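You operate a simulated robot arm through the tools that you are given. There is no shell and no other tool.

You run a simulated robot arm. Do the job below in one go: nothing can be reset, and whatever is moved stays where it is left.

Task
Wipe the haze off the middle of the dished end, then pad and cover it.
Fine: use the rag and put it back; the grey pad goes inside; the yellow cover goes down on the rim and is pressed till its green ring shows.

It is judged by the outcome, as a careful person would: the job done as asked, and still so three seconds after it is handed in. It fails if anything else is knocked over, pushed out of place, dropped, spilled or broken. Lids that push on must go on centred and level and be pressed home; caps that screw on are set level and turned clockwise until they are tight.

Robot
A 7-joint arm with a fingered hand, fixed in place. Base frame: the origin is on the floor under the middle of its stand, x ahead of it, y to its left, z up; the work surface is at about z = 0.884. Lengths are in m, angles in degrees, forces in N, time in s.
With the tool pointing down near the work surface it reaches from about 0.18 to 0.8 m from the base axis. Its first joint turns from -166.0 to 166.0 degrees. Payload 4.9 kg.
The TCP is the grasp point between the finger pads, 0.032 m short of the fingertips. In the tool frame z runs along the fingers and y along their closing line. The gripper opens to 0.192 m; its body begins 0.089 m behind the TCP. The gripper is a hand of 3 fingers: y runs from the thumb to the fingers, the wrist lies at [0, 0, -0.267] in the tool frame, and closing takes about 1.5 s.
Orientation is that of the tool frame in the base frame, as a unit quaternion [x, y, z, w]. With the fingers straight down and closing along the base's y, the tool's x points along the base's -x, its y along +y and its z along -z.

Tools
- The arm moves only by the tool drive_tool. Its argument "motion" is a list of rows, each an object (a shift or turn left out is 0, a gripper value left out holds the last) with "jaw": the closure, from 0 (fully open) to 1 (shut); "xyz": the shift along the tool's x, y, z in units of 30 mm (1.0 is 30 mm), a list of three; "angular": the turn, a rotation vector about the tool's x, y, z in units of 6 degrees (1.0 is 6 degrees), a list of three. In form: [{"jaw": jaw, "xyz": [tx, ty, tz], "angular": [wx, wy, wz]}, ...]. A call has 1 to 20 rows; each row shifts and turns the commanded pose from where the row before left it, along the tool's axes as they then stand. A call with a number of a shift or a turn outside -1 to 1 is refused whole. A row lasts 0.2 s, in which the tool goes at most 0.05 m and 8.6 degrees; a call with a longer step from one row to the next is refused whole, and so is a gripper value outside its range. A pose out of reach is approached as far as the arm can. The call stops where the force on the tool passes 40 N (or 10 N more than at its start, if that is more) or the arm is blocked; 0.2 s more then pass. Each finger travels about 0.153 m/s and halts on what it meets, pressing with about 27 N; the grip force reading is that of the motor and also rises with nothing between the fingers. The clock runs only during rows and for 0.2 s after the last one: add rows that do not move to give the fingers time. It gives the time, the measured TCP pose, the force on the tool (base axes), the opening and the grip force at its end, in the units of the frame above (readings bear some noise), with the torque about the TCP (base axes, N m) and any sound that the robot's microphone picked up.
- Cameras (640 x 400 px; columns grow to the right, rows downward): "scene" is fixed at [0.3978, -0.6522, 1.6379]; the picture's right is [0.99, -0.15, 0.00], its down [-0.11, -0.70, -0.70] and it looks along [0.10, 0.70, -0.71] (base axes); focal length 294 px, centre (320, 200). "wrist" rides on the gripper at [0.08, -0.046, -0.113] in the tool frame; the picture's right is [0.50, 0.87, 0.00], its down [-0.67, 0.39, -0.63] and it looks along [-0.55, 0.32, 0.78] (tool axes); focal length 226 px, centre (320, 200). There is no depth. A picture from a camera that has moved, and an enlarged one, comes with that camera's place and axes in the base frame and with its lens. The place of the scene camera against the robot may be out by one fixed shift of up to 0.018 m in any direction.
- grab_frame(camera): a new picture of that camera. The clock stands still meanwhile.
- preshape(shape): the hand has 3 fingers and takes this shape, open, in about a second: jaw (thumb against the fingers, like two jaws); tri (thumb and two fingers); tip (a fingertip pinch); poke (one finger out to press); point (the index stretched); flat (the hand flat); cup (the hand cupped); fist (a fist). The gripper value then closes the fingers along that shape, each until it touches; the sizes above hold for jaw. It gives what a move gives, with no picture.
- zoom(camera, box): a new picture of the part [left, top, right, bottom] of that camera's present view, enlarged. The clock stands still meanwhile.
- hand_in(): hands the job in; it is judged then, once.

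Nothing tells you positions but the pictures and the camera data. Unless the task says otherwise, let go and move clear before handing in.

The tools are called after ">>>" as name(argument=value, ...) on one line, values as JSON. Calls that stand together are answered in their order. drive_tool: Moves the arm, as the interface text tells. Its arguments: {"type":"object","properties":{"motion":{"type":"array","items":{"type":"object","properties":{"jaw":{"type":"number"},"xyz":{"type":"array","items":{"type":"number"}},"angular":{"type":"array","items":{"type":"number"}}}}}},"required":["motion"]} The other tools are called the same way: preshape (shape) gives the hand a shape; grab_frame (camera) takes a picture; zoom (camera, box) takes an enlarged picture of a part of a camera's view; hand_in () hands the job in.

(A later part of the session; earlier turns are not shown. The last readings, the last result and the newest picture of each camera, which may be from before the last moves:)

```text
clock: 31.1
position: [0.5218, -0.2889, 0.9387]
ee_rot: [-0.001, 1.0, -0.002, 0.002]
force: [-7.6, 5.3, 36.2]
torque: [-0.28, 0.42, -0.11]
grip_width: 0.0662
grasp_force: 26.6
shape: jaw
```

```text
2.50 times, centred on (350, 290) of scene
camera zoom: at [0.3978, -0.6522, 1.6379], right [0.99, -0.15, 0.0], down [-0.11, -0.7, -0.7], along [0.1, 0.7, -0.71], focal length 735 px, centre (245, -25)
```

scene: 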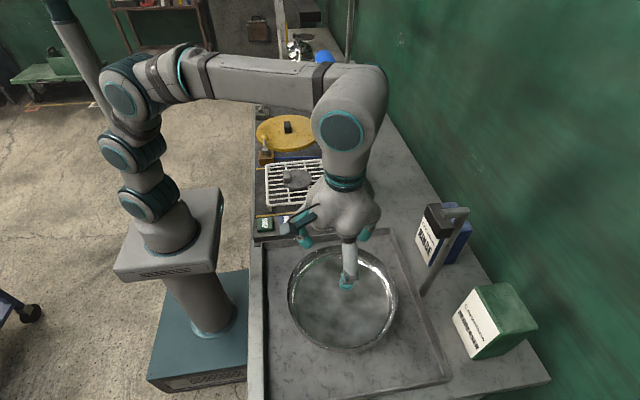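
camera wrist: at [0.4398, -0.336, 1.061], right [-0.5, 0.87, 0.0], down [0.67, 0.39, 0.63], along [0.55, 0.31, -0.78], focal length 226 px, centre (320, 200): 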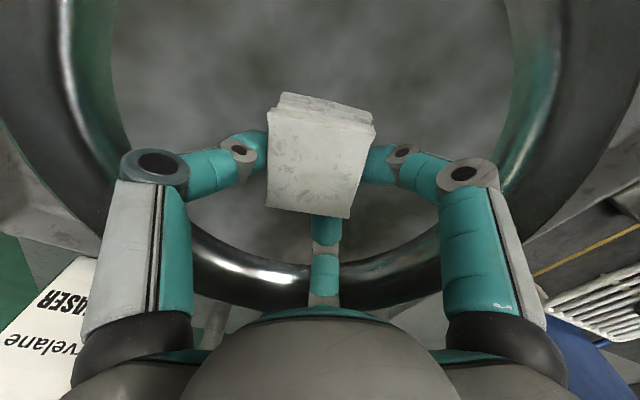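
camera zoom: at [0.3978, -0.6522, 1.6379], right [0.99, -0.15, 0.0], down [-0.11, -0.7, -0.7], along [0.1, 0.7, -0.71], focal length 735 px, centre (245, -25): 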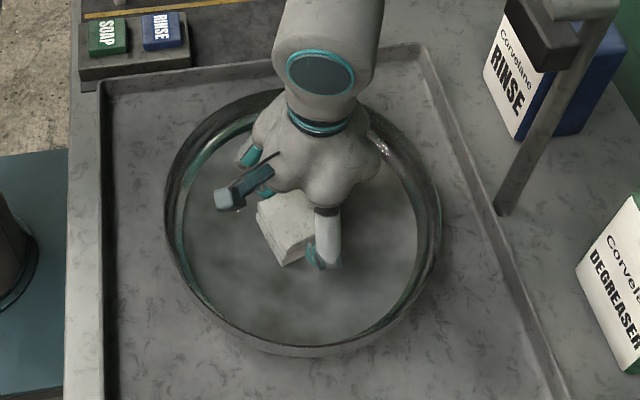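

The floor is met at about TCP z 0.943 (rag underside z ≈ 0.90). I'll ease off to a light pressure and start with short strokes about the middle.

>>> drive_tool(motion=[{"xyz": [0, 0, -0.1]}, {"xyz": [0.25, 0, 0]}, {"xyz": [0.25, 0, 0]}, {"xyz": [-0.25, 0, 0]}, {"xyz": [-0.25, 0, 0]}, {"xyz": [-0.25, 0, 0]}, {"xyz": [-0.25, 0, 0]}, {"xyz": [0.25, 0, 0]}, {"xyz": [0.25, 0, 0]}])

>>> grab_frame(camera="wrist")

>>> zoom(camera="scene", box=[270, 210, 430, 370])

```text
clock: 33.1
position: [0.5223, -0.2898, 0.9382]
ee_rot: [0.0, 1.0, -0.001, 0.0]
force: [3.7, -0.5, 5.4]
torque: [-0.01, -0.05, 0.06]
grip_width: 0.0635
grasp_force: 26.9
shape: jaw
```

```text
taken
camera wrist: at [0.4411, -0.3359, 1.0511], right [-0.5, 0.87, 0.0], down [0.67, 0.39, 0.63], along [0.55, 0.31, -0.78], focal length 226 px, centre (320, 200)
```

wrist: 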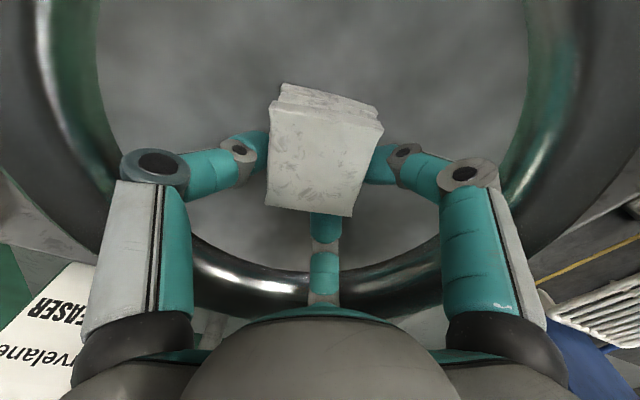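

```text
2.50 times, centred on (350, 290) of scene
camera zoom: at [0.3978, -0.6522, 1.6379], right [0.99, -0.15, 0.0], down [-0.11, -0.7, -0.7], along [0.1, 0.7, -0.71], focal length 735 px, centre (245, -25)
```

zoom: 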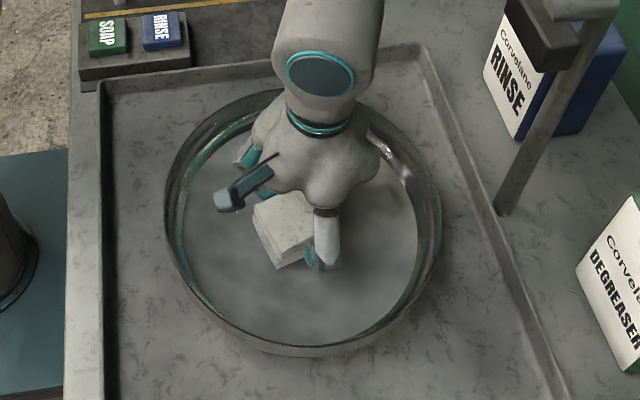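

Light contact (~5 N) is held; the rag slid a few millimetres up in the grip, so I won't press harder. I'll do a small raster over the middle and then lift to inspect.

>>> drive_tool(motion=[{"xyz": [0, 0.3, 0]}, {"xyz": [0, 0.3, 0]}, {"xyz": [0, -0.3, 0]}, {"xyz": [0, -0.3, 0]}, {"xyz": [0, -0.3, 0]}, {"xyz": [0, -0.3, 0]}, {"xyz": [0.3, 0, 0]}, {"xyz": [0.3, 0, 0]}, {"xyz": [0, 0.3, 0]}, {"xyz": [0, 0.3, 0]}, {"xyz": [0, 0.3, 0]}, {"xyz": [0, 0.3, 0]}, {"xyz": [-0.3, 0, 0]}, {"xyz": [-0.3, 0, 0]}, {"xyz": [-0.3, 0, 0]}, {"xyz": [0, -0.3, 0]}, {"xyz": [0, -0.3, 0]}, {"xyz": [0, -0.3, 0]}, {"xyz": [0, -0.3, 0]}])

>>> zoom(camera="scene", box=[270, 210, 430, 370])

>>> grab_frame(camera="wrist")

```text
clock: 37.1
position: [0.5292, -0.3078, 0.9392]
ee_rot: [0.0, 1.0, -0.001, -0.001]
force: [0.4, 6.4, 1.4]
torque: [0.13, -0.02, -0.12]
grip_width: 0.0611
grasp_force: 27.3
shape: jaw
```

```text
2.50 times, centred on (350, 290) of scene
camera zoom: at [0.3978, -0.6522, 1.6379], right [0.99, -0.15, 0.0], down [-0.11, -0.7, -0.7], along [0.1, 0.7, -0.71], focal length 735 px, centre (245, -25)
```

zoom: 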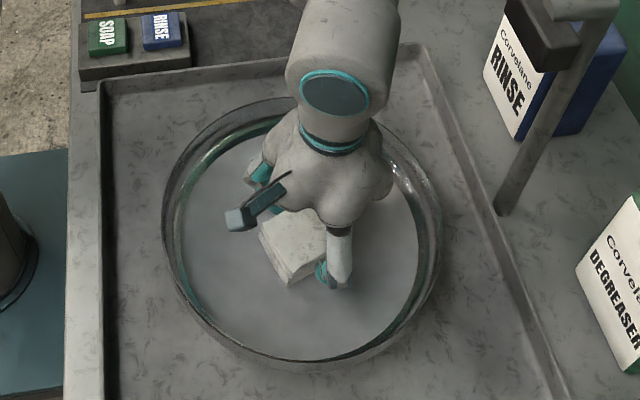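

```text
taken
camera wrist: at [0.4486, -0.3548, 1.0511], right [-0.5, 0.87, 0.0], down [0.67, 0.39, 0.63], along [0.55, 0.32, -0.78], focal length 226 px, centre (320, 200)
```

wrist: 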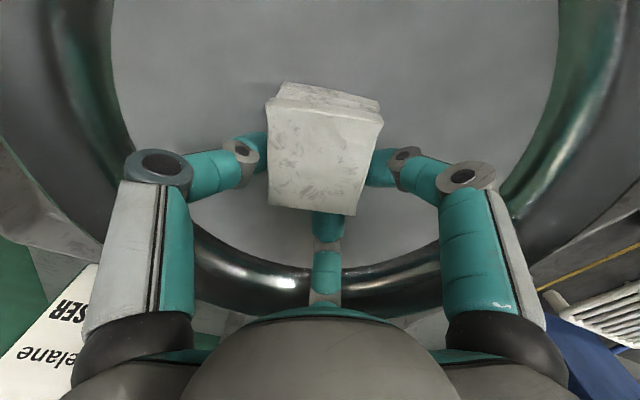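

The mottled haze has gone and the floor looks an even pale grey. I'll lift the rag off and inspect properly.

>>> drive_tool(motion=[{"xyz": [0, 0, -0.3]}, {"xyz": [0, 0, -0.6]}, {"xyz": [0, 0, -0.8]}, {"xyz": [0, 0, -0.8]}, {"xyz": [0, 0, -0.8]}, {"xyz": [0, 0, -0.7]}, {"xyz": [0, 0, 0]}])

>>> zoom(camera="scene", box=[270, 210, 430, 370])

>>> grab_frame(camera="wrist")

```text
clock: 38.7
position: [0.5299, -0.3062, 1.0587]
ee_rot: [0.0, 1.0, -0.001, -0.001]
force: [0.3, -0.8, 0.0]
torque: [0.04, -0.04, 0.04]
grip_width: 0.0608
grasp_force: 27.1
shape: jaw
```

```text
2.50 times, centred on (350, 290) of scene
camera zoom: at [0.3978, -0.6522, 1.6379], right [0.99, -0.15, 0.0], down [-0.11, -0.7, -0.7], along [0.1, 0.7, -0.71], focal length 735 px, centre (245, -25)
```

zoom: 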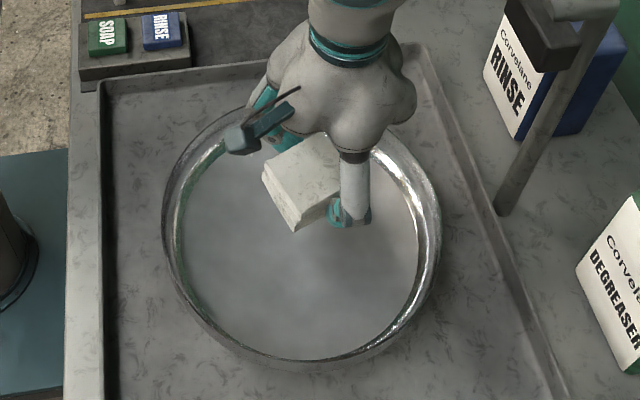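

```text
taken
camera wrist: at [0.4503, -0.3536, 1.1715], right [-0.5, 0.87, 0.0], down [0.67, 0.39, 0.63], along [0.55, 0.31, -0.78], focal length 226 px, centre (320, 200)
```

wrist: 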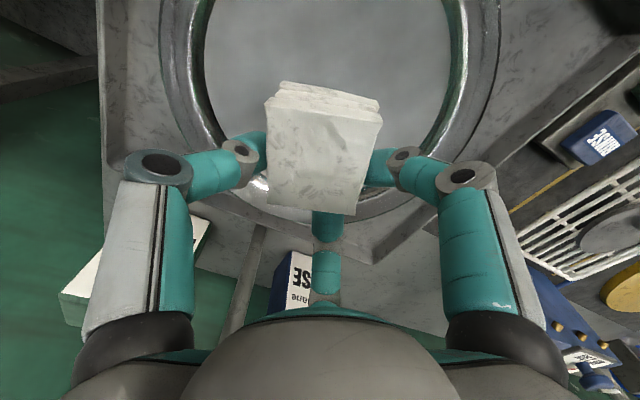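

>>> zoom(camera="scene", box=[280, 235, 410, 365])

>>> zoom(camera="wrist", box=[160, 0, 500, 100])

```text
3.08 times, centred on (345, 300) of scene
camera zoom: at [0.3978, -0.6522, 1.6379], right [0.99, -0.15, 0.0], down [-0.11, -0.7, -0.7], along [0.1, 0.7, -0.71], focal length 904 px, centre (243, -108)
```

zoom: 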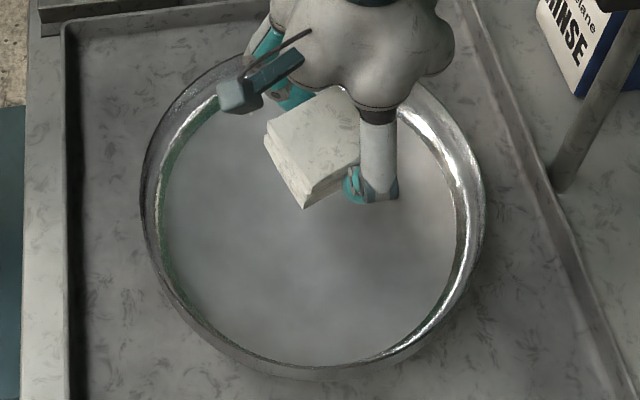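

```text
1.88 times, centred on (330, 50) of wrist
camera zoom: at [0.4503, -0.3536, 1.1715], right [-0.5, 0.87, 0.0], down [0.67, 0.39, 0.63], along [0.55, 0.31, -0.78], focal length 426 px, centre (301, 482)
```

zoom: 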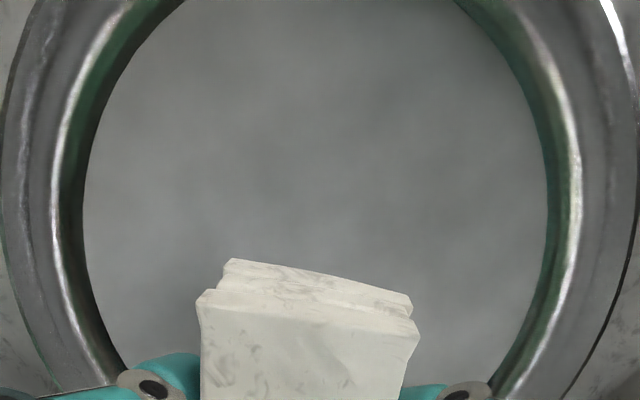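

It's far cleaner, with perhaps a trace of cloudiness left; the dish slid about 9 mm towards -y (centre now ≈ (0.511, -0.307)). I'll do another light pass, mostly stroking towards +y to bring it back.

>>> drive_tool(motion=[{"xyz": [0.3, 0.3, 0]}, {"xyz": [0, 0, 0.8]}, {"xyz": [0, 0, 0.8]}, {"xyz": [0, 0, 0.8]}, {"xyz": [0, 0, 0.8]}, {"xyz": [0, 0, 0.5]}, {"xyz": [0, 0, 0.1]}, {"xyz": [0, 0, 0]}])

>>> drive_tool(motion=[{"xyz": [0, 0, 0.1]}, {"xyz": [0, 0, 0]}])

```text
clock: 40.5
position: [0.5201, -0.2989, 0.9451]
ee_rot: [0.0, 1.0, -0.002, -0.001]
force: [-0.1, -0.2, -0.5]
torque: [0.0, -0.01, 0.0]
grip_width: 0.061
grasp_force: 27.4
shape: jaw
```

```text
clock: 41.1
position: [0.5206, -0.2993, 0.941]
ee_rot: [0.0, 1.0, -0.001, -0.001]
force: [0.6, 0.2, -1.1]
torque: [0.0, -0.04, 0.02]
grip_width: 0.0607
grasp_force: 27.2
shape: jaw
```

>>> drive_tool(motion=[{"xyz": [0, 0, 0.05]}, {"xyz": [0, 0, 0.05]}, {"xyz": [0, 0, 0]}])

```text
clock: 41.9
position: [0.5223, -0.2996, 0.9394]
ee_rot: [0.0, 1.0, -0.001, -0.001]
force: [-0.1, 0.2, -1.0]
torque: [0.0, -0.04, -0.01]
grip_width: 0.0611
grasp_force: 26.8
shape: jaw
```

>>> drive_tool(motion=[{"xyz": [0, 0, 0.05]}, {"xyz": [0, 0, 0]}])

>>> drive_tool(motion=[{"xyz": [0, 0, 0.05]}, {"xyz": [0, 0, 0]}])

```text
clock: 42.5
position: [0.5223, -0.2995, 0.9376]
ee_rot: [-0.001, 1.0, -0.001, 0.0]
force: [0.9, 0.4, 1.7]
torque: [-0.07, 0.0, 0.0]
grip_width: 0.0605
grasp_force: 27.6
shape: jaw
```

```text
clock: 43.1
position: [0.5215, -0.2997, 0.9374]
ee_rot: [0.0, 1.0, -0.003, 0.001]
force: [-1.6, 2.1, 9.3]
torque: [-0.27, 0.07, -0.02]
grip_width: 0.0608
grasp_force: 26.9
shape: jaw
```

Contact again at about 9 N. Stroking in a loop around the middle.

>>> drive_tool(motion=[{"xyz": [0, 0.3, 0]}, {"xyz": [0, 0.3, 0]}, {"xyz": [0.3, 0, 0]}, {"xyz": [0.3, 0, 0]}, {"xyz": [0, -0.3, 0]}, {"xyz": [0, -0.3, 0]}, {"xyz": [0, -0.3, 0]}, {"xyz": [-0.3, 0, 0]}, {"xyz": [-0.3, 0, 0]}, {"xyz": [-0.3, 0, 0]}, {"xyz": [-0.3, 0, 0]}, {"xyz": [0, 0.3, 0]}, {"xyz": [0, 0.3, 0]}, {"xyz": [0, 0.3, 0]}, {"xyz": [0, 0.3, 0]}, {"xyz": [0.3, 0, 0]}, {"xyz": [0.3, 0, 0]}, {"xyz": [0, -0.2, 0]}])

>>> zoom(camera="scene", box=[280, 235, 410, 365])

>>> grab_frame(camera="wrist")

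```text
clock: 46.9
position: [0.5207, -0.2759, 0.9373]
ee_rot: [0.0, 1.0, -0.001, 0.001]
force: [4.9, 5.2, 19.1]
torque: [-0.02, 0.0, 0.02]
grip_width: 0.062
grasp_force: 26.5
shape: jaw
```

```text
3.08 times, centred on (345, 300) of scene
camera zoom: at [0.3978, -0.6522, 1.6379], right [0.99, -0.15, 0.0], down [-0.11, -0.7, -0.7], along [0.1, 0.7, -0.71], focal length 904 px, centre (243, -108)
```

zoom: 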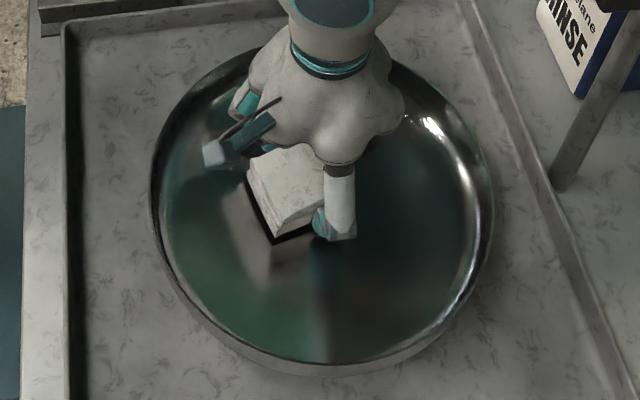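

```text
taken
camera wrist: at [0.441, -0.3234, 1.0491], right [-0.5, 0.87, 0.0], down [0.67, 0.39, 0.63], along [0.55, 0.31, -0.78], focal length 226 px, centre (320, 200)
```

wrist: 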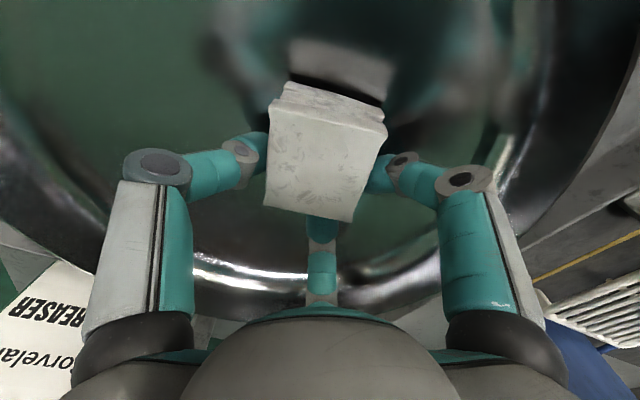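

The dish is now a clear mirror – the haze is off. Lifting the rag and checking the whole floor.

>>> drive_tool(motion=[{"xyz": [0, 0, -0.3]}, {"xyz": [0, 0, -0.6]}, {"xyz": [0, 0, -0.8]}, {"xyz": [0, 0, -0.8]}, {"xyz": [0, 0, -0.8]}, {"xyz": [0, 0, -0.8]}, {"xyz": [0, 0, 0]}])

>>> zoom(camera="scene", box=[280, 235, 410, 365])

>>> grab_frame(camera="wrist")

```text
clock: 48.5
position: [0.5221, -0.2782, 1.0584]
ee_rot: [0.0, 1.0, -0.001, -0.001]
force: [-0.1, 0.4, -2.6]
torque: [0.02, -0.01, 0.01]
grip_width: 0.0615
grasp_force: 27.0
shape: jaw
```

```text
3.08 times, centred on (345, 300) of scene
camera zoom: at [0.3978, -0.6522, 1.6379], right [0.99, -0.15, 0.0], down [-0.11, -0.7, -0.7], along [0.1, 0.7, -0.71], focal length 904 px, centre (243, -108)
```

zoom: 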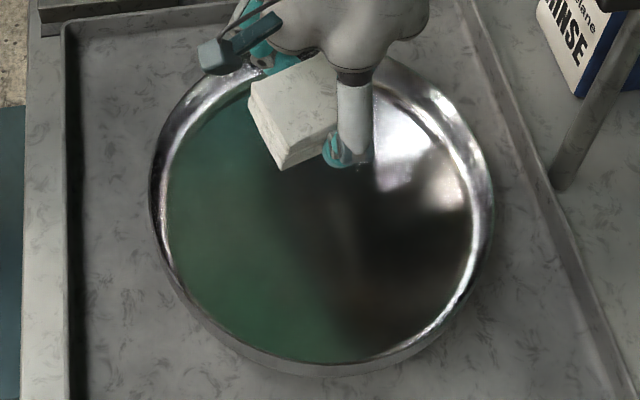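

```text
taken
camera wrist: at [0.442, -0.3241, 1.1712], right [-0.5, 0.87, 0.0], down [0.67, 0.39, 0.63], along [0.55, 0.31, -0.78], focal length 226 px, centre (320, 200)
```

wrist: 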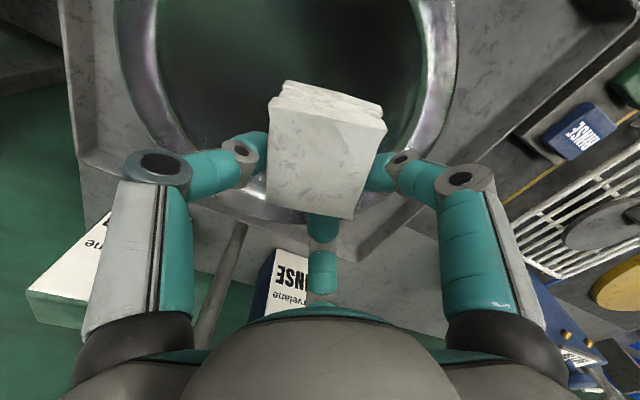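

The inside is clear. Now I'll measure the rag's pose in the hand for an accurate return.

>>> zoom(camera="wrist", box=[220, 60, 420, 240])

```text
2.22 times, centred on (320, 150) of wrist
camera zoom: at [0.442, -0.3241, 1.1712], right [-0.5, 0.87, 0.0], down [0.67, 0.39, 0.63], along [0.55, 0.31, -0.78], focal length 502 px, centre (320, 311)
```

zoom: 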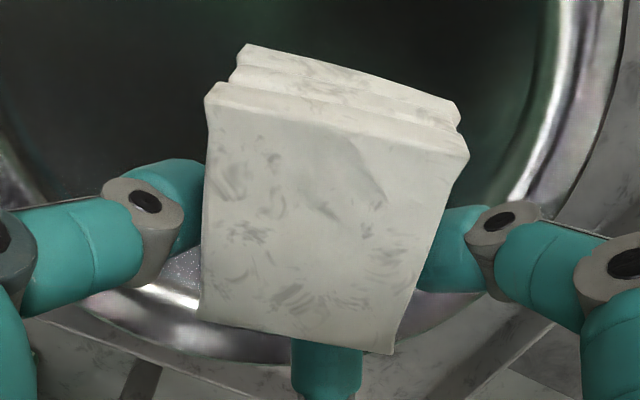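

Rag in hand: turned about +18°, centre ≈ 18 mm / 11 mm off the TCP. I'll turn the hand 18° clockwise so the rag is square again, and carry it back above its spot at (0.527, -0.010).

>>> drive_tool(motion=[{"angular": [0, 0, 1]}, {"angular": [0, 0, 1]}, {"angular": [0, 0, 1]}, {"xyz": [0.2, 0.892, 0]}, {"xyz": [0.2, 0.892, 0]}, {"xyz": [0.2, 0.892, 0]}, {"xyz": [0.2, 0.892, 0]}, {"xyz": [0.2, 0.892, 0]}, {"xyz": [0.2, 0.892, 0]}, {"xyz": [0.2, 0.892, 0]}, {"xyz": [0.2, 0.892, 0]}, {"xyz": [0.2, 0.892, 0]}, {"xyz": [0.2, 0.892, 0]}, {"xyz": [0, 0, 0]}])

>>> grab_frame(camera="wrist")

>>> grab_frame(camera="scene")

```text
clock: 51.5
position: [0.5461, -0.0031, 1.0612]
ee_rot: [0.156, 0.988, -0.001, 0.0]
force: [0.2, 0.0, -1.2]
torque: [-0.02, 0.03, -0.02]
grip_width: 0.0615
grasp_force: 27.0
shape: jaw
```

```text
taken
camera wrist: at [0.4568, -0.023, 1.1737], right [-0.21, 0.98, 0.0], down [0.76, 0.16, 0.63], along [0.62, 0.13, -0.78], focal length 226 px, centre (320, 200)
```

wrist: 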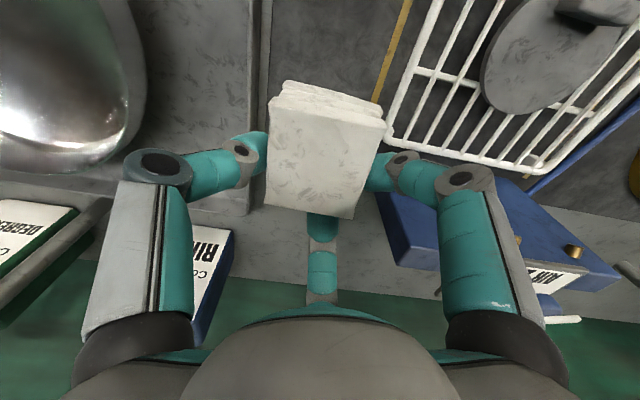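

```text
taken
```

scene: 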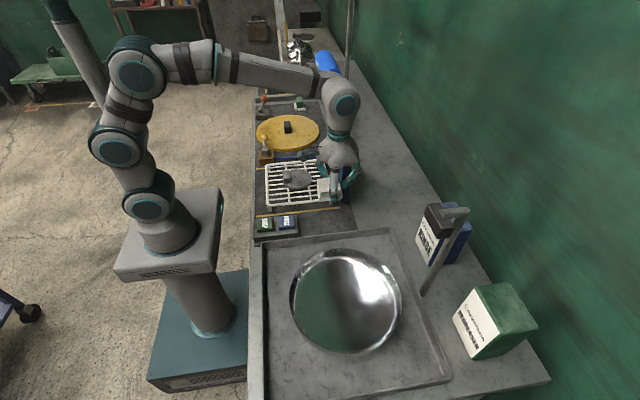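

The dish shines clear, and the rag is above its place. Lowering most of the way, then checking.

>>> drive_tool(motion=[{"xyz": [0, 0, 0.8]}, {"xyz": [0, 0, 0.8]}, {"xyz": [0, 0, 0.8]}, {"xyz": [0, 0, 0.8]}, {"xyz": [0, 0, 0.4]}, {"xyz": [0, 0, 0]}])

>>> grab_frame(camera="wrist")

>>> zoom(camera="scene", box=[270, 150, 390, 250])

```text
clock: 52.9
position: [0.5469, -0.0045, 0.9512]
ee_rot: [0.156, 0.988, -0.001, 0.0]
force: [-0.2, -0.4, -0.8]
torque: [-0.01, -0.04, 0.02]
grip_width: 0.0613
grasp_force: 26.9
shape: jaw
```

```text
taken
camera wrist: at [0.4565, -0.0244, 1.0634], right [-0.21, 0.98, 0.0], down [0.76, 0.16, 0.63], along [0.62, 0.13, -0.78], focal length 226 px, centre (320, 200)
```

wrist: 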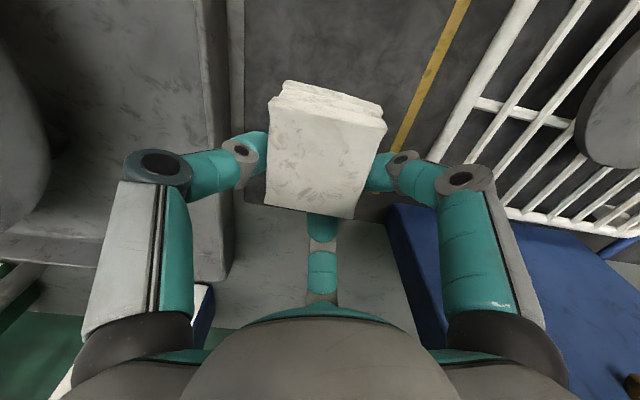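

```text
4.00 times, centred on (330, 200) of scene
camera zoom: at [0.3978, -0.6522, 1.6379], right [0.99, -0.15, 0.0], down [-0.11, -0.7, -0.7], along [0.1, 0.7, -0.71], focal length 1176 px, centre (280, 200)
```

zoom: 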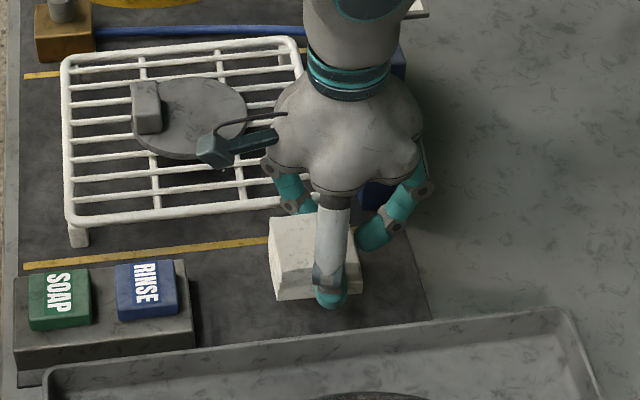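

The rag is almost over its old spot, ~4 mm short in x. I'll correct that and set it down gently.

>>> drive_tool(motion=[{"xyz": [-0.13, 0.04, 0]}, {"xyz": [0, 0, 0.3]}, {"xyz": [0, 0, 0.3]}, {"xyz": [0, 0, 0.1]}, {"xyz": [0, 0, 0]}])

>>> drive_tool(motion=[{"xyz": [0, 0, 0.1]}, {"xyz": [0, 0, 0]}])

```text
clock: 54.1
position: [0.5515, -0.0043, 0.9297]
ee_rot: [0.156, 0.988, 0.0, 0.0]
force: [0.4, 0.3, -1.3]
torque: [-0.01, 0.02, 0.01]
grip_width: 0.0613
grasp_force: 27.0
shape: jaw
```

```text
clock: 54.7
position: [0.551, -0.0046, 0.9263]
ee_rot: [0.157, 0.988, -0.001, -0.001]
force: [-0.6, -0.6, -0.2]
torque: [0.02, -0.01, 0.0]
grip_width: 0.0615
grasp_force: 27.1
shape: jaw
```

>>> drive_tool(motion=[{"xyz": [0, 0, 0.07]}, {"xyz": [0, 0, 0]}])

>>> drive_tool(motion=[{"xyz": [0, 0, 0.05]}, {"xyz": [0, 0, 0]}])

>>> zoom(camera="scene", box=[270, 150, 390, 250])

```text
clock: 55.3
position: [0.5506, -0.0052, 0.9238]
ee_rot: [0.156, 0.988, -0.001, 0.0]
force: [-1.1, 0.4, -0.7]
torque: [-0.03, 0.0, -0.03]
grip_width: 0.0617
grasp_force: 26.6
shape: jaw
```

```text
clock: 55.9
position: [0.5497, -0.0049, 0.9232]
ee_rot: [0.156, 0.988, -0.001, 0.0]
force: [-0.3, -0.3, -0.8]
torque: [0.0, -0.01, -0.02]
grip_width: 0.0614
grasp_force: 26.9
shape: jaw
```

```text
4.00 times, centred on (330, 200) of scene
camera zoom: at [0.3978, -0.6522, 1.6379], right [0.99, -0.15, 0.0], down [-0.11, -0.7, -0.7], along [0.1, 0.7, -0.71], focal length 1176 px, centre (280, 200)
```

zoom: 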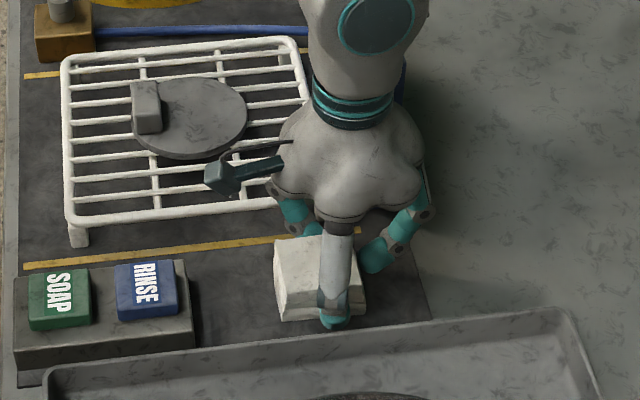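

>>> drive_tool(motion=[{"xyz": [0, 0, 0.06]}, {"xyz": [0, 0, 0]}])

```text
clock: 56.5
position: [0.5509, -0.0059, 0.9214]
ee_rot: [0.156, 0.988, -0.001, -0.001]
force: [-2.0, 0.9, 4.3]
torque: [-0.1, 0.08, -0.09]
grip_width: 0.0615
grasp_force: 27.4
shape: jaw
```

The rag touches down (4 N). Opening the fingers just enough to release.

>>> drive_tool(motion=[{"jaw": 0.66}, {"jaw": 0.62}, {"jaw": 0.58}, {"jaw": 0.56}, {"jaw": 0.56}])

>>> grab_frame(camera="wrist")

>>> zoom(camera="scene", box=[270, 150, 390, 250])

```text
clock: 57.7
position: [0.5511, -0.006, 0.9215]
ee_rot: [0.157, 0.988, -0.001, 0.0]
force: [0.3, -1.0, 0.3]
torque: [0.02, -0.02, 0.01]
grip_width: 0.0838
grasp_force: 0.1
shape: jaw
```

```text
taken
camera wrist: at [0.461, -0.025, 1.034], right [-0.21, 0.98, 0.0], down [0.76, 0.16, 0.63], along [0.62, 0.13, -0.78], focal length 226 px, centre (320, 200)
```

wrist: 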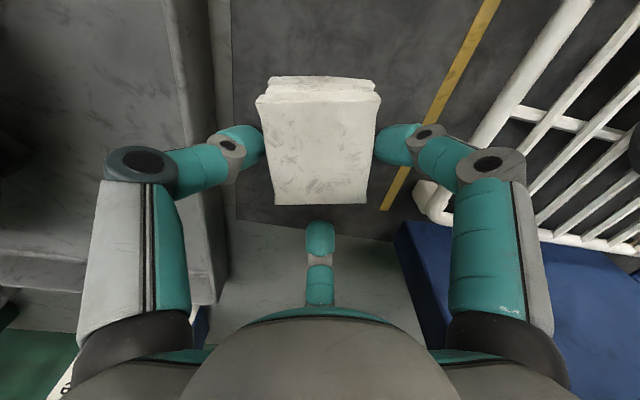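

```text
4.00 times, centred on (330, 200) of scene
camera zoom: at [0.3978, -0.6522, 1.6379], right [0.99, -0.15, 0.0], down [-0.11, -0.7, -0.7], along [0.1, 0.7, -0.71], focal length 1176 px, centre (280, 200)
```

zoom: 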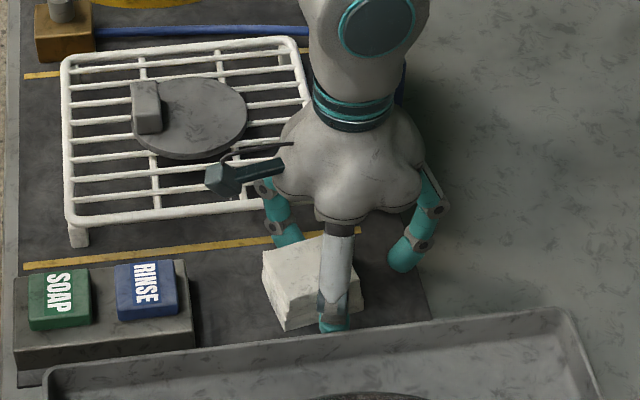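

The rag is back within ~4 mm of its original spot (turned ~12°, which is fine). Now I'll rise straight up, clear of it.

>>> drive_tool(motion=[{"xyz": [0, 0, -0.2]}, {"xyz": [0, 0, -0.4]}, {"xyz": [0, 0, -0.7]}, {"xyz": [0, 0, -0.9]}, {"xyz": [0, 0, -0.9]}, {"xyz": [0, 0, -0.9]}, {"xyz": [0, 0, -0.9]}, {"xyz": [0, 0, -0.9]}, {"xyz": [0, 0, 0]}])

>>> grab_frame(camera="wrist")

>>> zoom(camera="scene", box=[270, 150, 390, 250])

```text
clock: 59.7
position: [0.5503, -0.0044, 1.0933]
ee_rot: [0.157, 0.988, 0.0, 0.0]
force: [0.0, -0.8, -0.2]
torque: [-0.03, -0.01, 0.01]
grip_width: 0.0842
grasp_force: 0.1
shape: jaw
```

```text
taken
camera wrist: at [0.4602, -0.0244, 1.2073], right [-0.21, 0.98, 0.0], down [0.76, 0.16, 0.63], along [0.62, 0.13, -0.78], focal length 226 px, centre (320, 200)
```

wrist: 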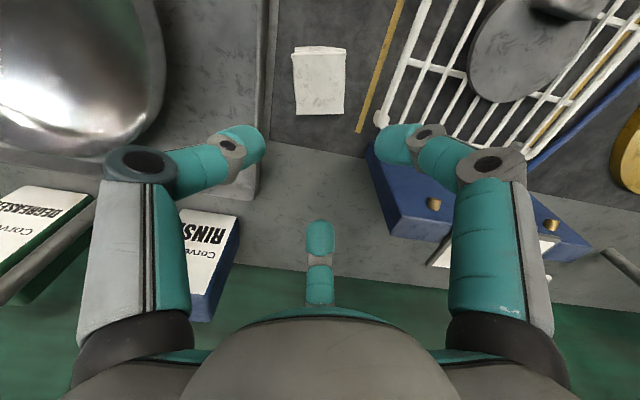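

```text
4.00 times, centred on (330, 200) of scene
camera zoom: at [0.3978, -0.6522, 1.6379], right [0.99, -0.15, 0.0], down [-0.11, -0.7, -0.7], along [0.1, 0.7, -0.71], focal length 1176 px, centre (280, 200)
```

zoom: 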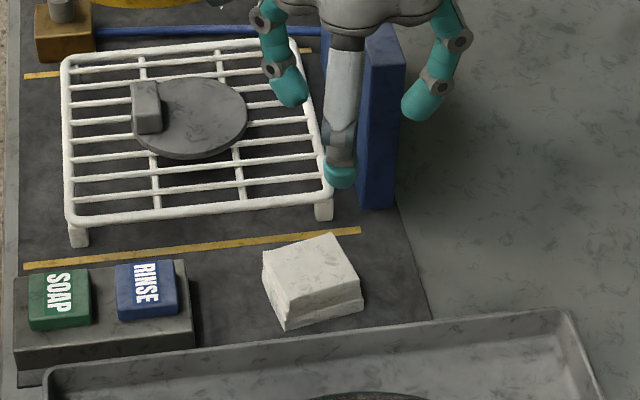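

The rag is settled. Next the grey pad: I'll turn the hand back, rise and move over the rack to view the pad and its handle.

>>> drive_tool(motion=[{"xyz": [0, 0, -0.7], "angular": [0, 0, -1]}, {"xyz": [0, 0, -0.7], "angular": [0, 0, -1]}, {"xyz": [0, 0, -0.7], "angular": [0, 0, -1]}, {"xyz": [0.476, 0.833, 0]}, {"xyz": [0.476, 0.833, 0]}, {"xyz": [0.476, 0.833, 0]}, {"xyz": [0.476, 0.833, 0]}, {"xyz": [0.476, 0.833, 0]}, {"xyz": [0.476, 0.833, 0]}, {"xyz": [0.476, 0.833, 0]}, {"xyz": [0, 0, 0]}])

>>> grab_frame(camera="wrist")

>>> zoom(camera="scene", box=[250, 140, 370, 230])

```text
clock: 62.1
position: [0.449, 0.1727, 1.1569]
ee_rot: [0.001, 1.0, 0.0, -0.001]
force: [1.1, -0.3, 0.0]
torque: [-0.02, 0.01, -0.01]
grip_width: 0.0843
grasp_force: 0.1
shape: jaw
```

```text
taken
camera wrist: at [0.3698, 0.1262, 1.2704], right [-0.5, 0.87, 0.0], down [0.67, 0.39, 0.63], along [0.55, 0.31, -0.78], focal length 226 px, centre (320, 200)
```

wrist: 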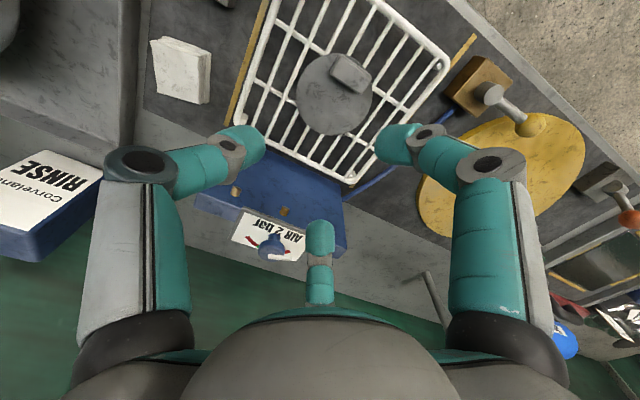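

```text
4.44 times, centred on (310, 185) of scene
camera zoom: at [0.3978, -0.6522, 1.6379], right [0.99, -0.15, 0.0], down [-0.11, -0.7, -0.7], along [0.1, 0.7, -0.71], focal length 1306 px, centre (364, 267)
```

zoom: 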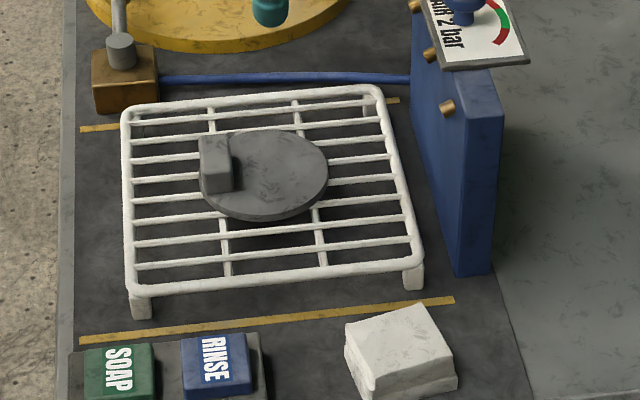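

>>> zoom(camera="wrist", box=[260, 20, 420, 150])

>>> zoom(camera="scene", box=[275, 155, 335, 205])

```text
3.08 times, centred on (340, 85) of wrist
camera zoom: at [0.3698, 0.1262, 1.2704], right [-0.5, 0.87, 0.0], down [0.67, 0.39, 0.63], along [0.55, 0.31, -0.78], focal length 696 px, centre (258, 554)
```

zoom: 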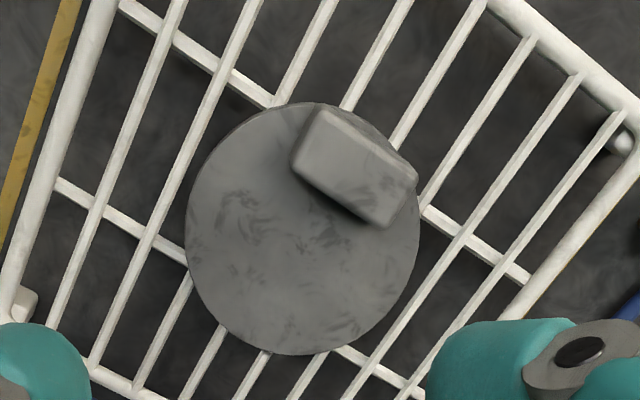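

```text
8.00 times, centred on (305, 180) of scene
camera zoom: at [0.3978, -0.6522, 1.6379], right [0.99, -0.15, 0.0], down [-0.11, -0.7, -0.7], along [0.1, 0.7, -0.71], focal length 2352 px, centre (440, 360)
```

zoom: 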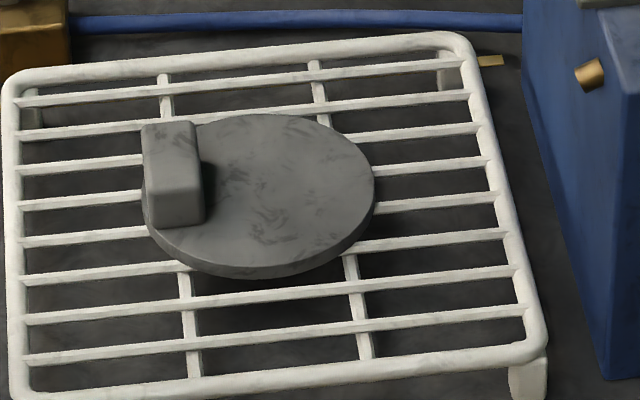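

The pad is a disc of ~55 mm radius centred near (0.436, 0.189) with a 20 × 46 mm block handle near its -x edge at (0.399, 0.191), top z ≈ 0.94. I'll come down over the handle with the fingers pinching across its narrow side.

>>> drive_tool(motion=[{"xyz": [0.278, 0.057, 0.8]}, {"xyz": [0.278, 0.057, 0.8]}, {"xyz": [0.278, 0.057, 0.8]}, {"xyz": [0.278, 0.057, 0.8]}, {"xyz": [0.278, 0.057, 0.8]}, {"xyz": [0.278, 0.057, 0.8]}, {"xyz": [0, 0, 0]}])

>>> grab_frame(camera="wrist")

>>> zoom(camera="scene", box=[250, 130, 350, 215])

```text
clock: 63.7
position: [0.3998, 0.1803, 1.0141]
ee_rot: [0.0, 1.0, -0.001, 0.0]
force: [-0.2, 0.4, -0.2]
torque: [-0.04, -0.02, 0.02]
grip_width: 0.0843
grasp_force: 0.1
shape: jaw
```

```text
taken
camera wrist: at [0.3205, 0.1343, 1.1266], right [-0.5, 0.87, 0.0], down [0.67, 0.39, 0.63], along [0.55, 0.31, -0.78], focal length 226 px, centre (320, 200)
```

wrist: 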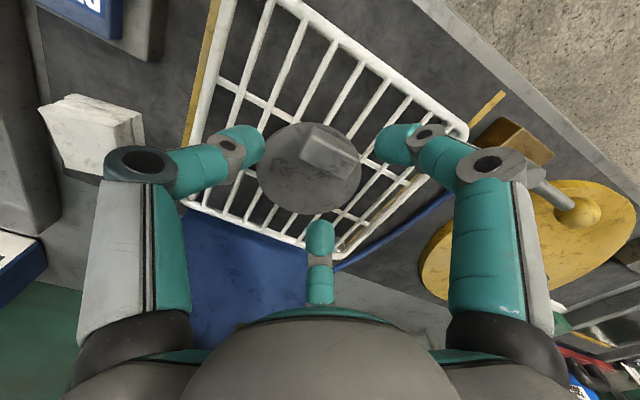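

```text
4.71 times, centred on (300, 172) of scene
camera zoom: at [0.3978, -0.6522, 1.6379], right [0.99, -0.15, 0.0], down [-0.11, -0.7, -0.7], along [0.1, 0.7, -0.71], focal length 1383 px, centre (414, 329)
```

zoom: 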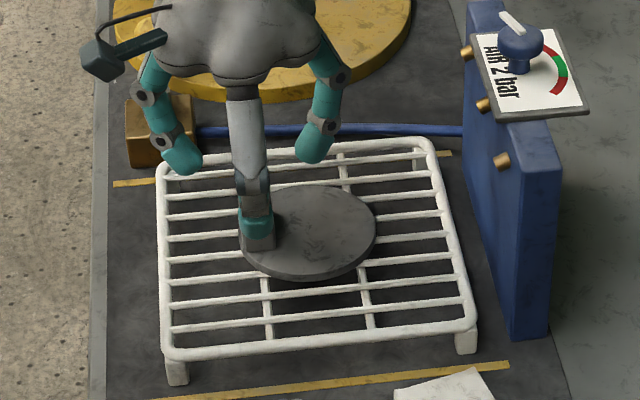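

>>> zoom(camera="wrist", box=[240, 100, 400, 220])

```text
3.33 times, centred on (320, 160) of wrist
camera zoom: at [0.3205, 0.1343, 1.1266], right [-0.5, 0.87, 0.0], down [0.67, 0.39, 0.63], along [0.55, 0.31, -0.78], focal length 754 px, centre (320, 333)
```

zoom: 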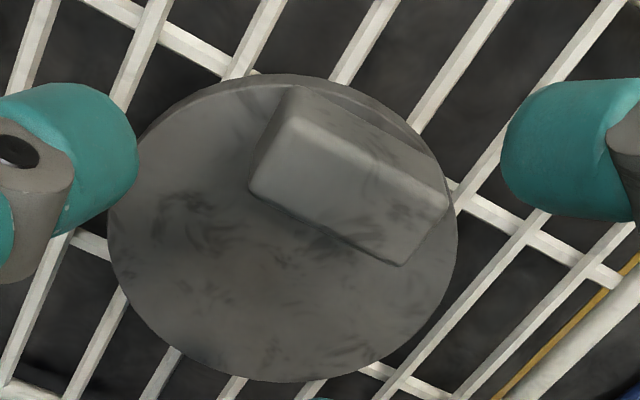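

>>> drive_tool(motion=[{"xyz": [-0.05, 0.08, 0.4]}, {"xyz": [0, 0, 0.4]}, {"xyz": [0, 0, 0.4]}, {"xyz": [0, 0, 0]}])

>>> zoom(camera="wrist", box=[220, 80, 420, 240])

>>> zoom(camera="scene", box=[265, 140, 335, 205])

```text
clock: 64.7
position: [0.4021, 0.1838, 0.978]
ee_rot: [0.0, 1.0, -0.001, -0.001]
force: [0.3, -0.2, 0.5]
torque: [-0.01, 0.02, 0.0]
grip_width: 0.0842
grasp_force: 0.0
shape: jaw
```

```text
2.50 times, centred on (320, 160) of wrist
camera zoom: at [0.3224, 0.1375, 1.0906], right [-0.5, 0.87, 0.0], down [0.67, 0.39, 0.63], along [0.55, 0.31, -0.78], focal length 565 px, centre (320, 300)
```

zoom: 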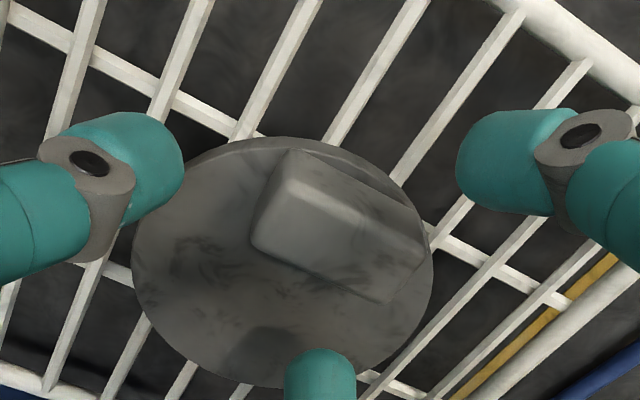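

```text
6.15 times, centred on (300, 172) of scene
camera zoom: at [0.3978, -0.6522, 1.6379], right [0.99, -0.15, 0.0], down [-0.11, -0.7, -0.7], along [0.1, 0.7, -0.71], focal length 1809 px, centre (443, 369)
```

zoom: 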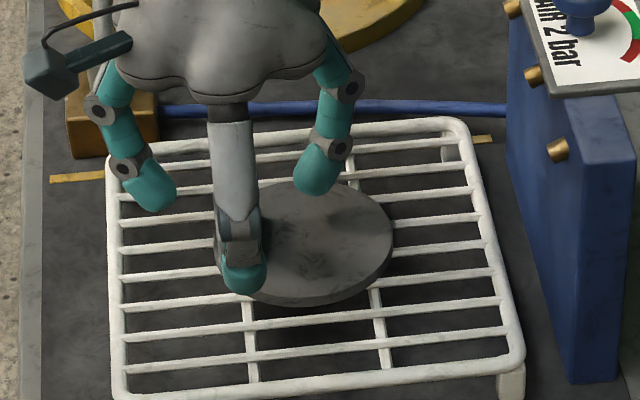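

Handle top is about z 0.948, centre (0.401, 0.190). Lowering the fingertips around it, just above the disc.

>>> drive_tool(motion=[{"xyz": [0, 0, 0.2]}, {"xyz": [0, 0, 0.15]}, {"xyz": [0, 0, 0]}])

>>> drive_tool(motion=[{"xyz": [0, 0, 0.1]}, {"xyz": [0, 0, 0.05]}, {"xyz": [0, 0, 0]}])

>>> zoom(camera="wrist", box=[220, 80, 420, 260])

```text
clock: 65.5
position: [0.4027, 0.1847, 0.967]
ee_rot: [0.0, 1.0, -0.001, -0.002]
force: [0.3, -0.2, 0.7]
torque: [0.0, 0.01, -0.02]
grip_width: 0.0842
grasp_force: 0.1
shape: jaw
```

```text
clock: 66.3
position: [0.4026, 0.184, 0.9621]
ee_rot: [0.0, 1.0, -0.001, -0.001]
force: [0.0, 0.0, -0.5]
torque: [-0.03, 0.01, 0.0]
grip_width: 0.0842
grasp_force: 0.0
shape: jaw
```

```text
2.22 times, centred on (320, 170) of wrist
camera zoom: at [0.3226, 0.1364, 1.0753], right [-0.5, 0.87, 0.0], down [0.67, 0.39, 0.63], along [0.55, 0.31, -0.78], focal length 502 px, centre (320, 267)
```

zoom: 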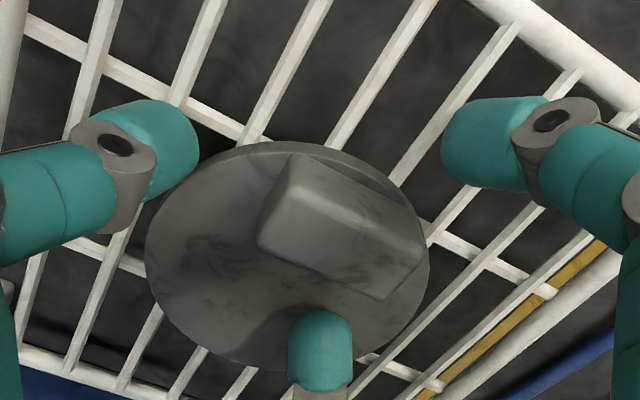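

>>> drive_tool(motion=[{"xyz": [0, 0, 0.05]}, {"xyz": [0, 0, 0.03]}, {"xyz": [0, 0, 0]}])

>>> drive_tool(motion=[{"jaw": 0.65}, {"jaw": 0.7}, {"jaw": 0.75}, {"jaw": 0.8}, {"jaw": 0.85}, {"jaw": 0.9}, {"jaw": 1.0}, {"jaw": 1.0}])

>>> zoom(camera="wrist", box=[220, 80, 420, 260])

>>> zoom(camera="scene", box=[265, 140, 335, 205])

```text
clock: 67.1
position: [0.402, 0.1836, 0.959]
ee_rot: [0.0, 1.0, -0.001, 0.0]
force: [0.4, 0.0, 4.0]
torque: [0.1, -0.13, -0.01]
grip_width: 0.0845
grasp_force: 0.2
shape: jaw
```

```text
clock: 68.9
position: [0.403, 0.183, 0.96]
ee_rot: [0.0, 1.0, 0.0, -0.001]
force: [0.5, 0.0, 0.7]
torque: [-0.02, 0.02, 0.01]
grip_width: 0.0356
grasp_force: 26.9
shape: jaw
```

```text
2.22 times, centred on (320, 170) of wrist
camera zoom: at [0.3222, 0.1367, 1.0727], right [-0.5, 0.87, 0.0], down [0.67, 0.39, 0.63], along [0.55, 0.31, -0.78], focal length 502 px, centre (320, 267)
```

zoom: 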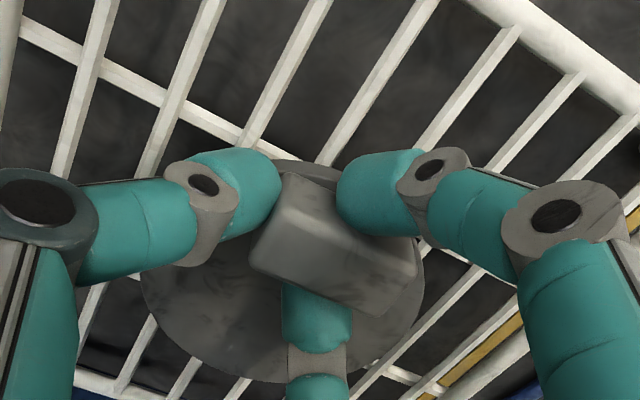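

```text
6.15 times, centred on (300, 172) of scene
camera zoom: at [0.3978, -0.6522, 1.6379], right [0.99, -0.15, 0.0], down [-0.11, -0.7, -0.7], along [0.1, 0.7, -0.71], focal length 1809 px, centre (443, 369)
```

zoom: 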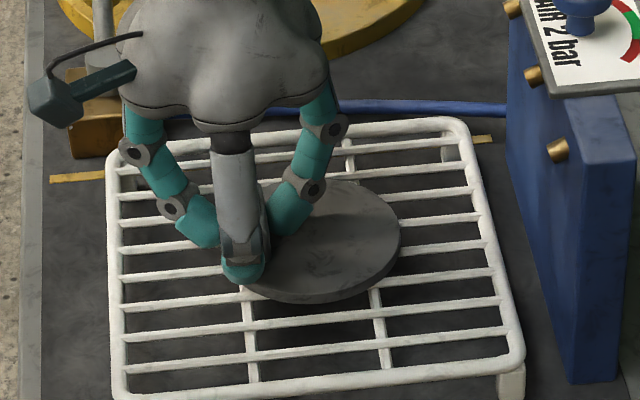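

The handle is held by all three fingers. Lifting gently, checking for sag.

>>> drive_tool(motion=[{"xyz": [0, 0, -0.15]}, {"xyz": [0, 0, -0.3]}, {"xyz": [0, 0, -0.4]}, {"xyz": [0, 0, -0.5]}, {"xyz": [0, 0, 0]}])

>>> grab_frame(camera="wrist")

>>> zoom(camera="scene", box=[255, 120, 355, 215])

```text
clock: 70.1
position: [0.4024, 0.1835, 1.0009]
ee_rot: [0.0, 1.0, 0.0, -0.001]
force: [0.5, -0.9, -1.0]
torque: [-0.03, -0.02, 0.03]
grip_width: 0.0357
grasp_force: 26.9
shape: jaw
```

```text
taken
camera wrist: at [0.3227, 0.1378, 1.1133], right [-0.5, 0.87, 0.0], down [0.67, 0.39, 0.63], along [0.55, 0.31, -0.78], focal length 226 px, centre (320, 200)
```

wrist: 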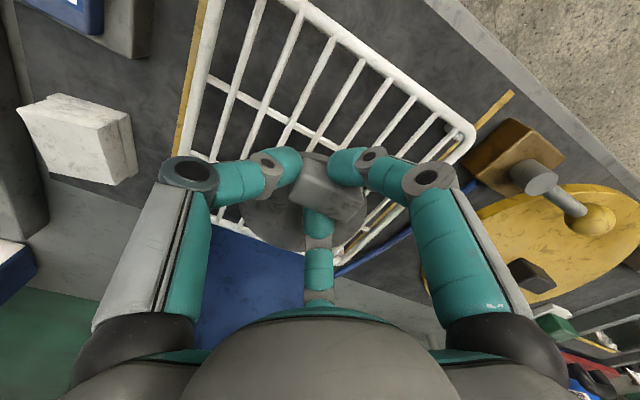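

```text
4.21 times, centred on (305, 168) of scene
camera zoom: at [0.3978, -0.6522, 1.6379], right [0.99, -0.15, 0.0], down [-0.11, -0.7, -0.7], along [0.1, 0.7, -0.71], focal length 1238 px, centre (383, 337)
```

zoom: 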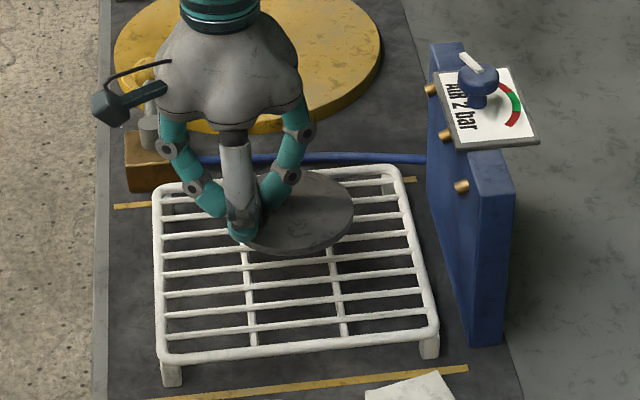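

>>> zoom(camera="wrist", box=[220, 110, 420, 270])

>>> zoom(camera="scene", box=[285, 145, 345, 195])

```text
2.50 times, centred on (320, 190) of wrist
camera zoom: at [0.3227, 0.1378, 1.1133], right [-0.5, 0.87, 0.0], down [0.67, 0.39, 0.63], along [0.55, 0.31, -0.78], focal length 565 px, centre (320, 225)
```

zoom: 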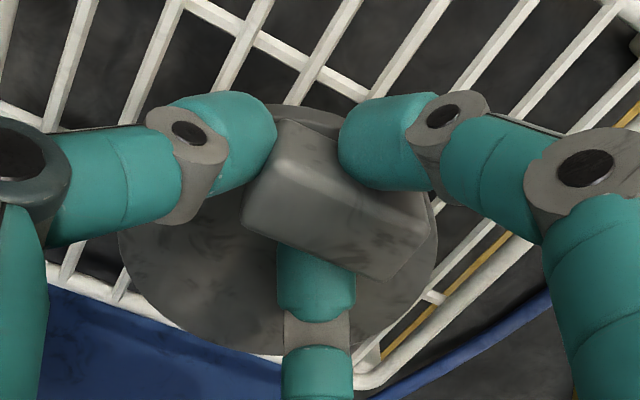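

```text
8.00 times, centred on (315, 170) of scene
camera zoom: at [0.3978, -0.6522, 1.6379], right [0.99, -0.15, 0.0], down [-0.11, -0.7, -0.7], along [0.1, 0.7, -0.71], focal length 2352 px, centre (360, 440)
```

zoom: 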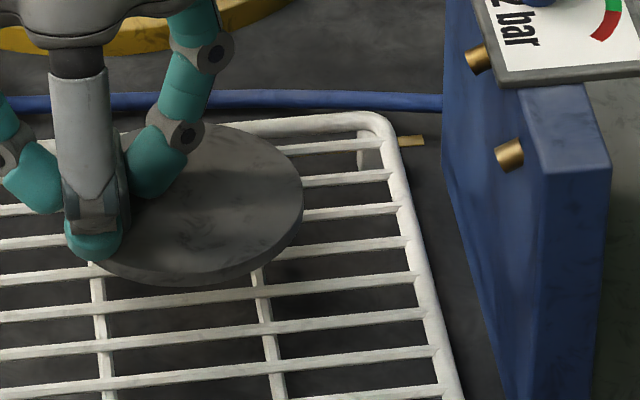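

The pad is lifted and level; its disc centre is about 36 mm in +x of the TCP. Before carrying it over, I'll re-measure where the dish sits now.

>>> zoom(camera="scene", box=[270, 230, 420, 370])

```text
2.86 times, centred on (345, 300) of scene
camera zoom: at [0.3978, -0.6522, 1.6379], right [0.99, -0.15, 0.0], down [-0.11, -0.7, -0.7], along [0.1, 0.7, -0.71], focal length 840 px, centre (249, -86)
```

zoom: 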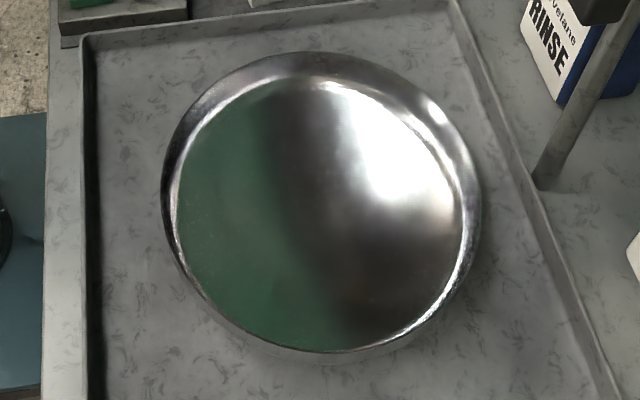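

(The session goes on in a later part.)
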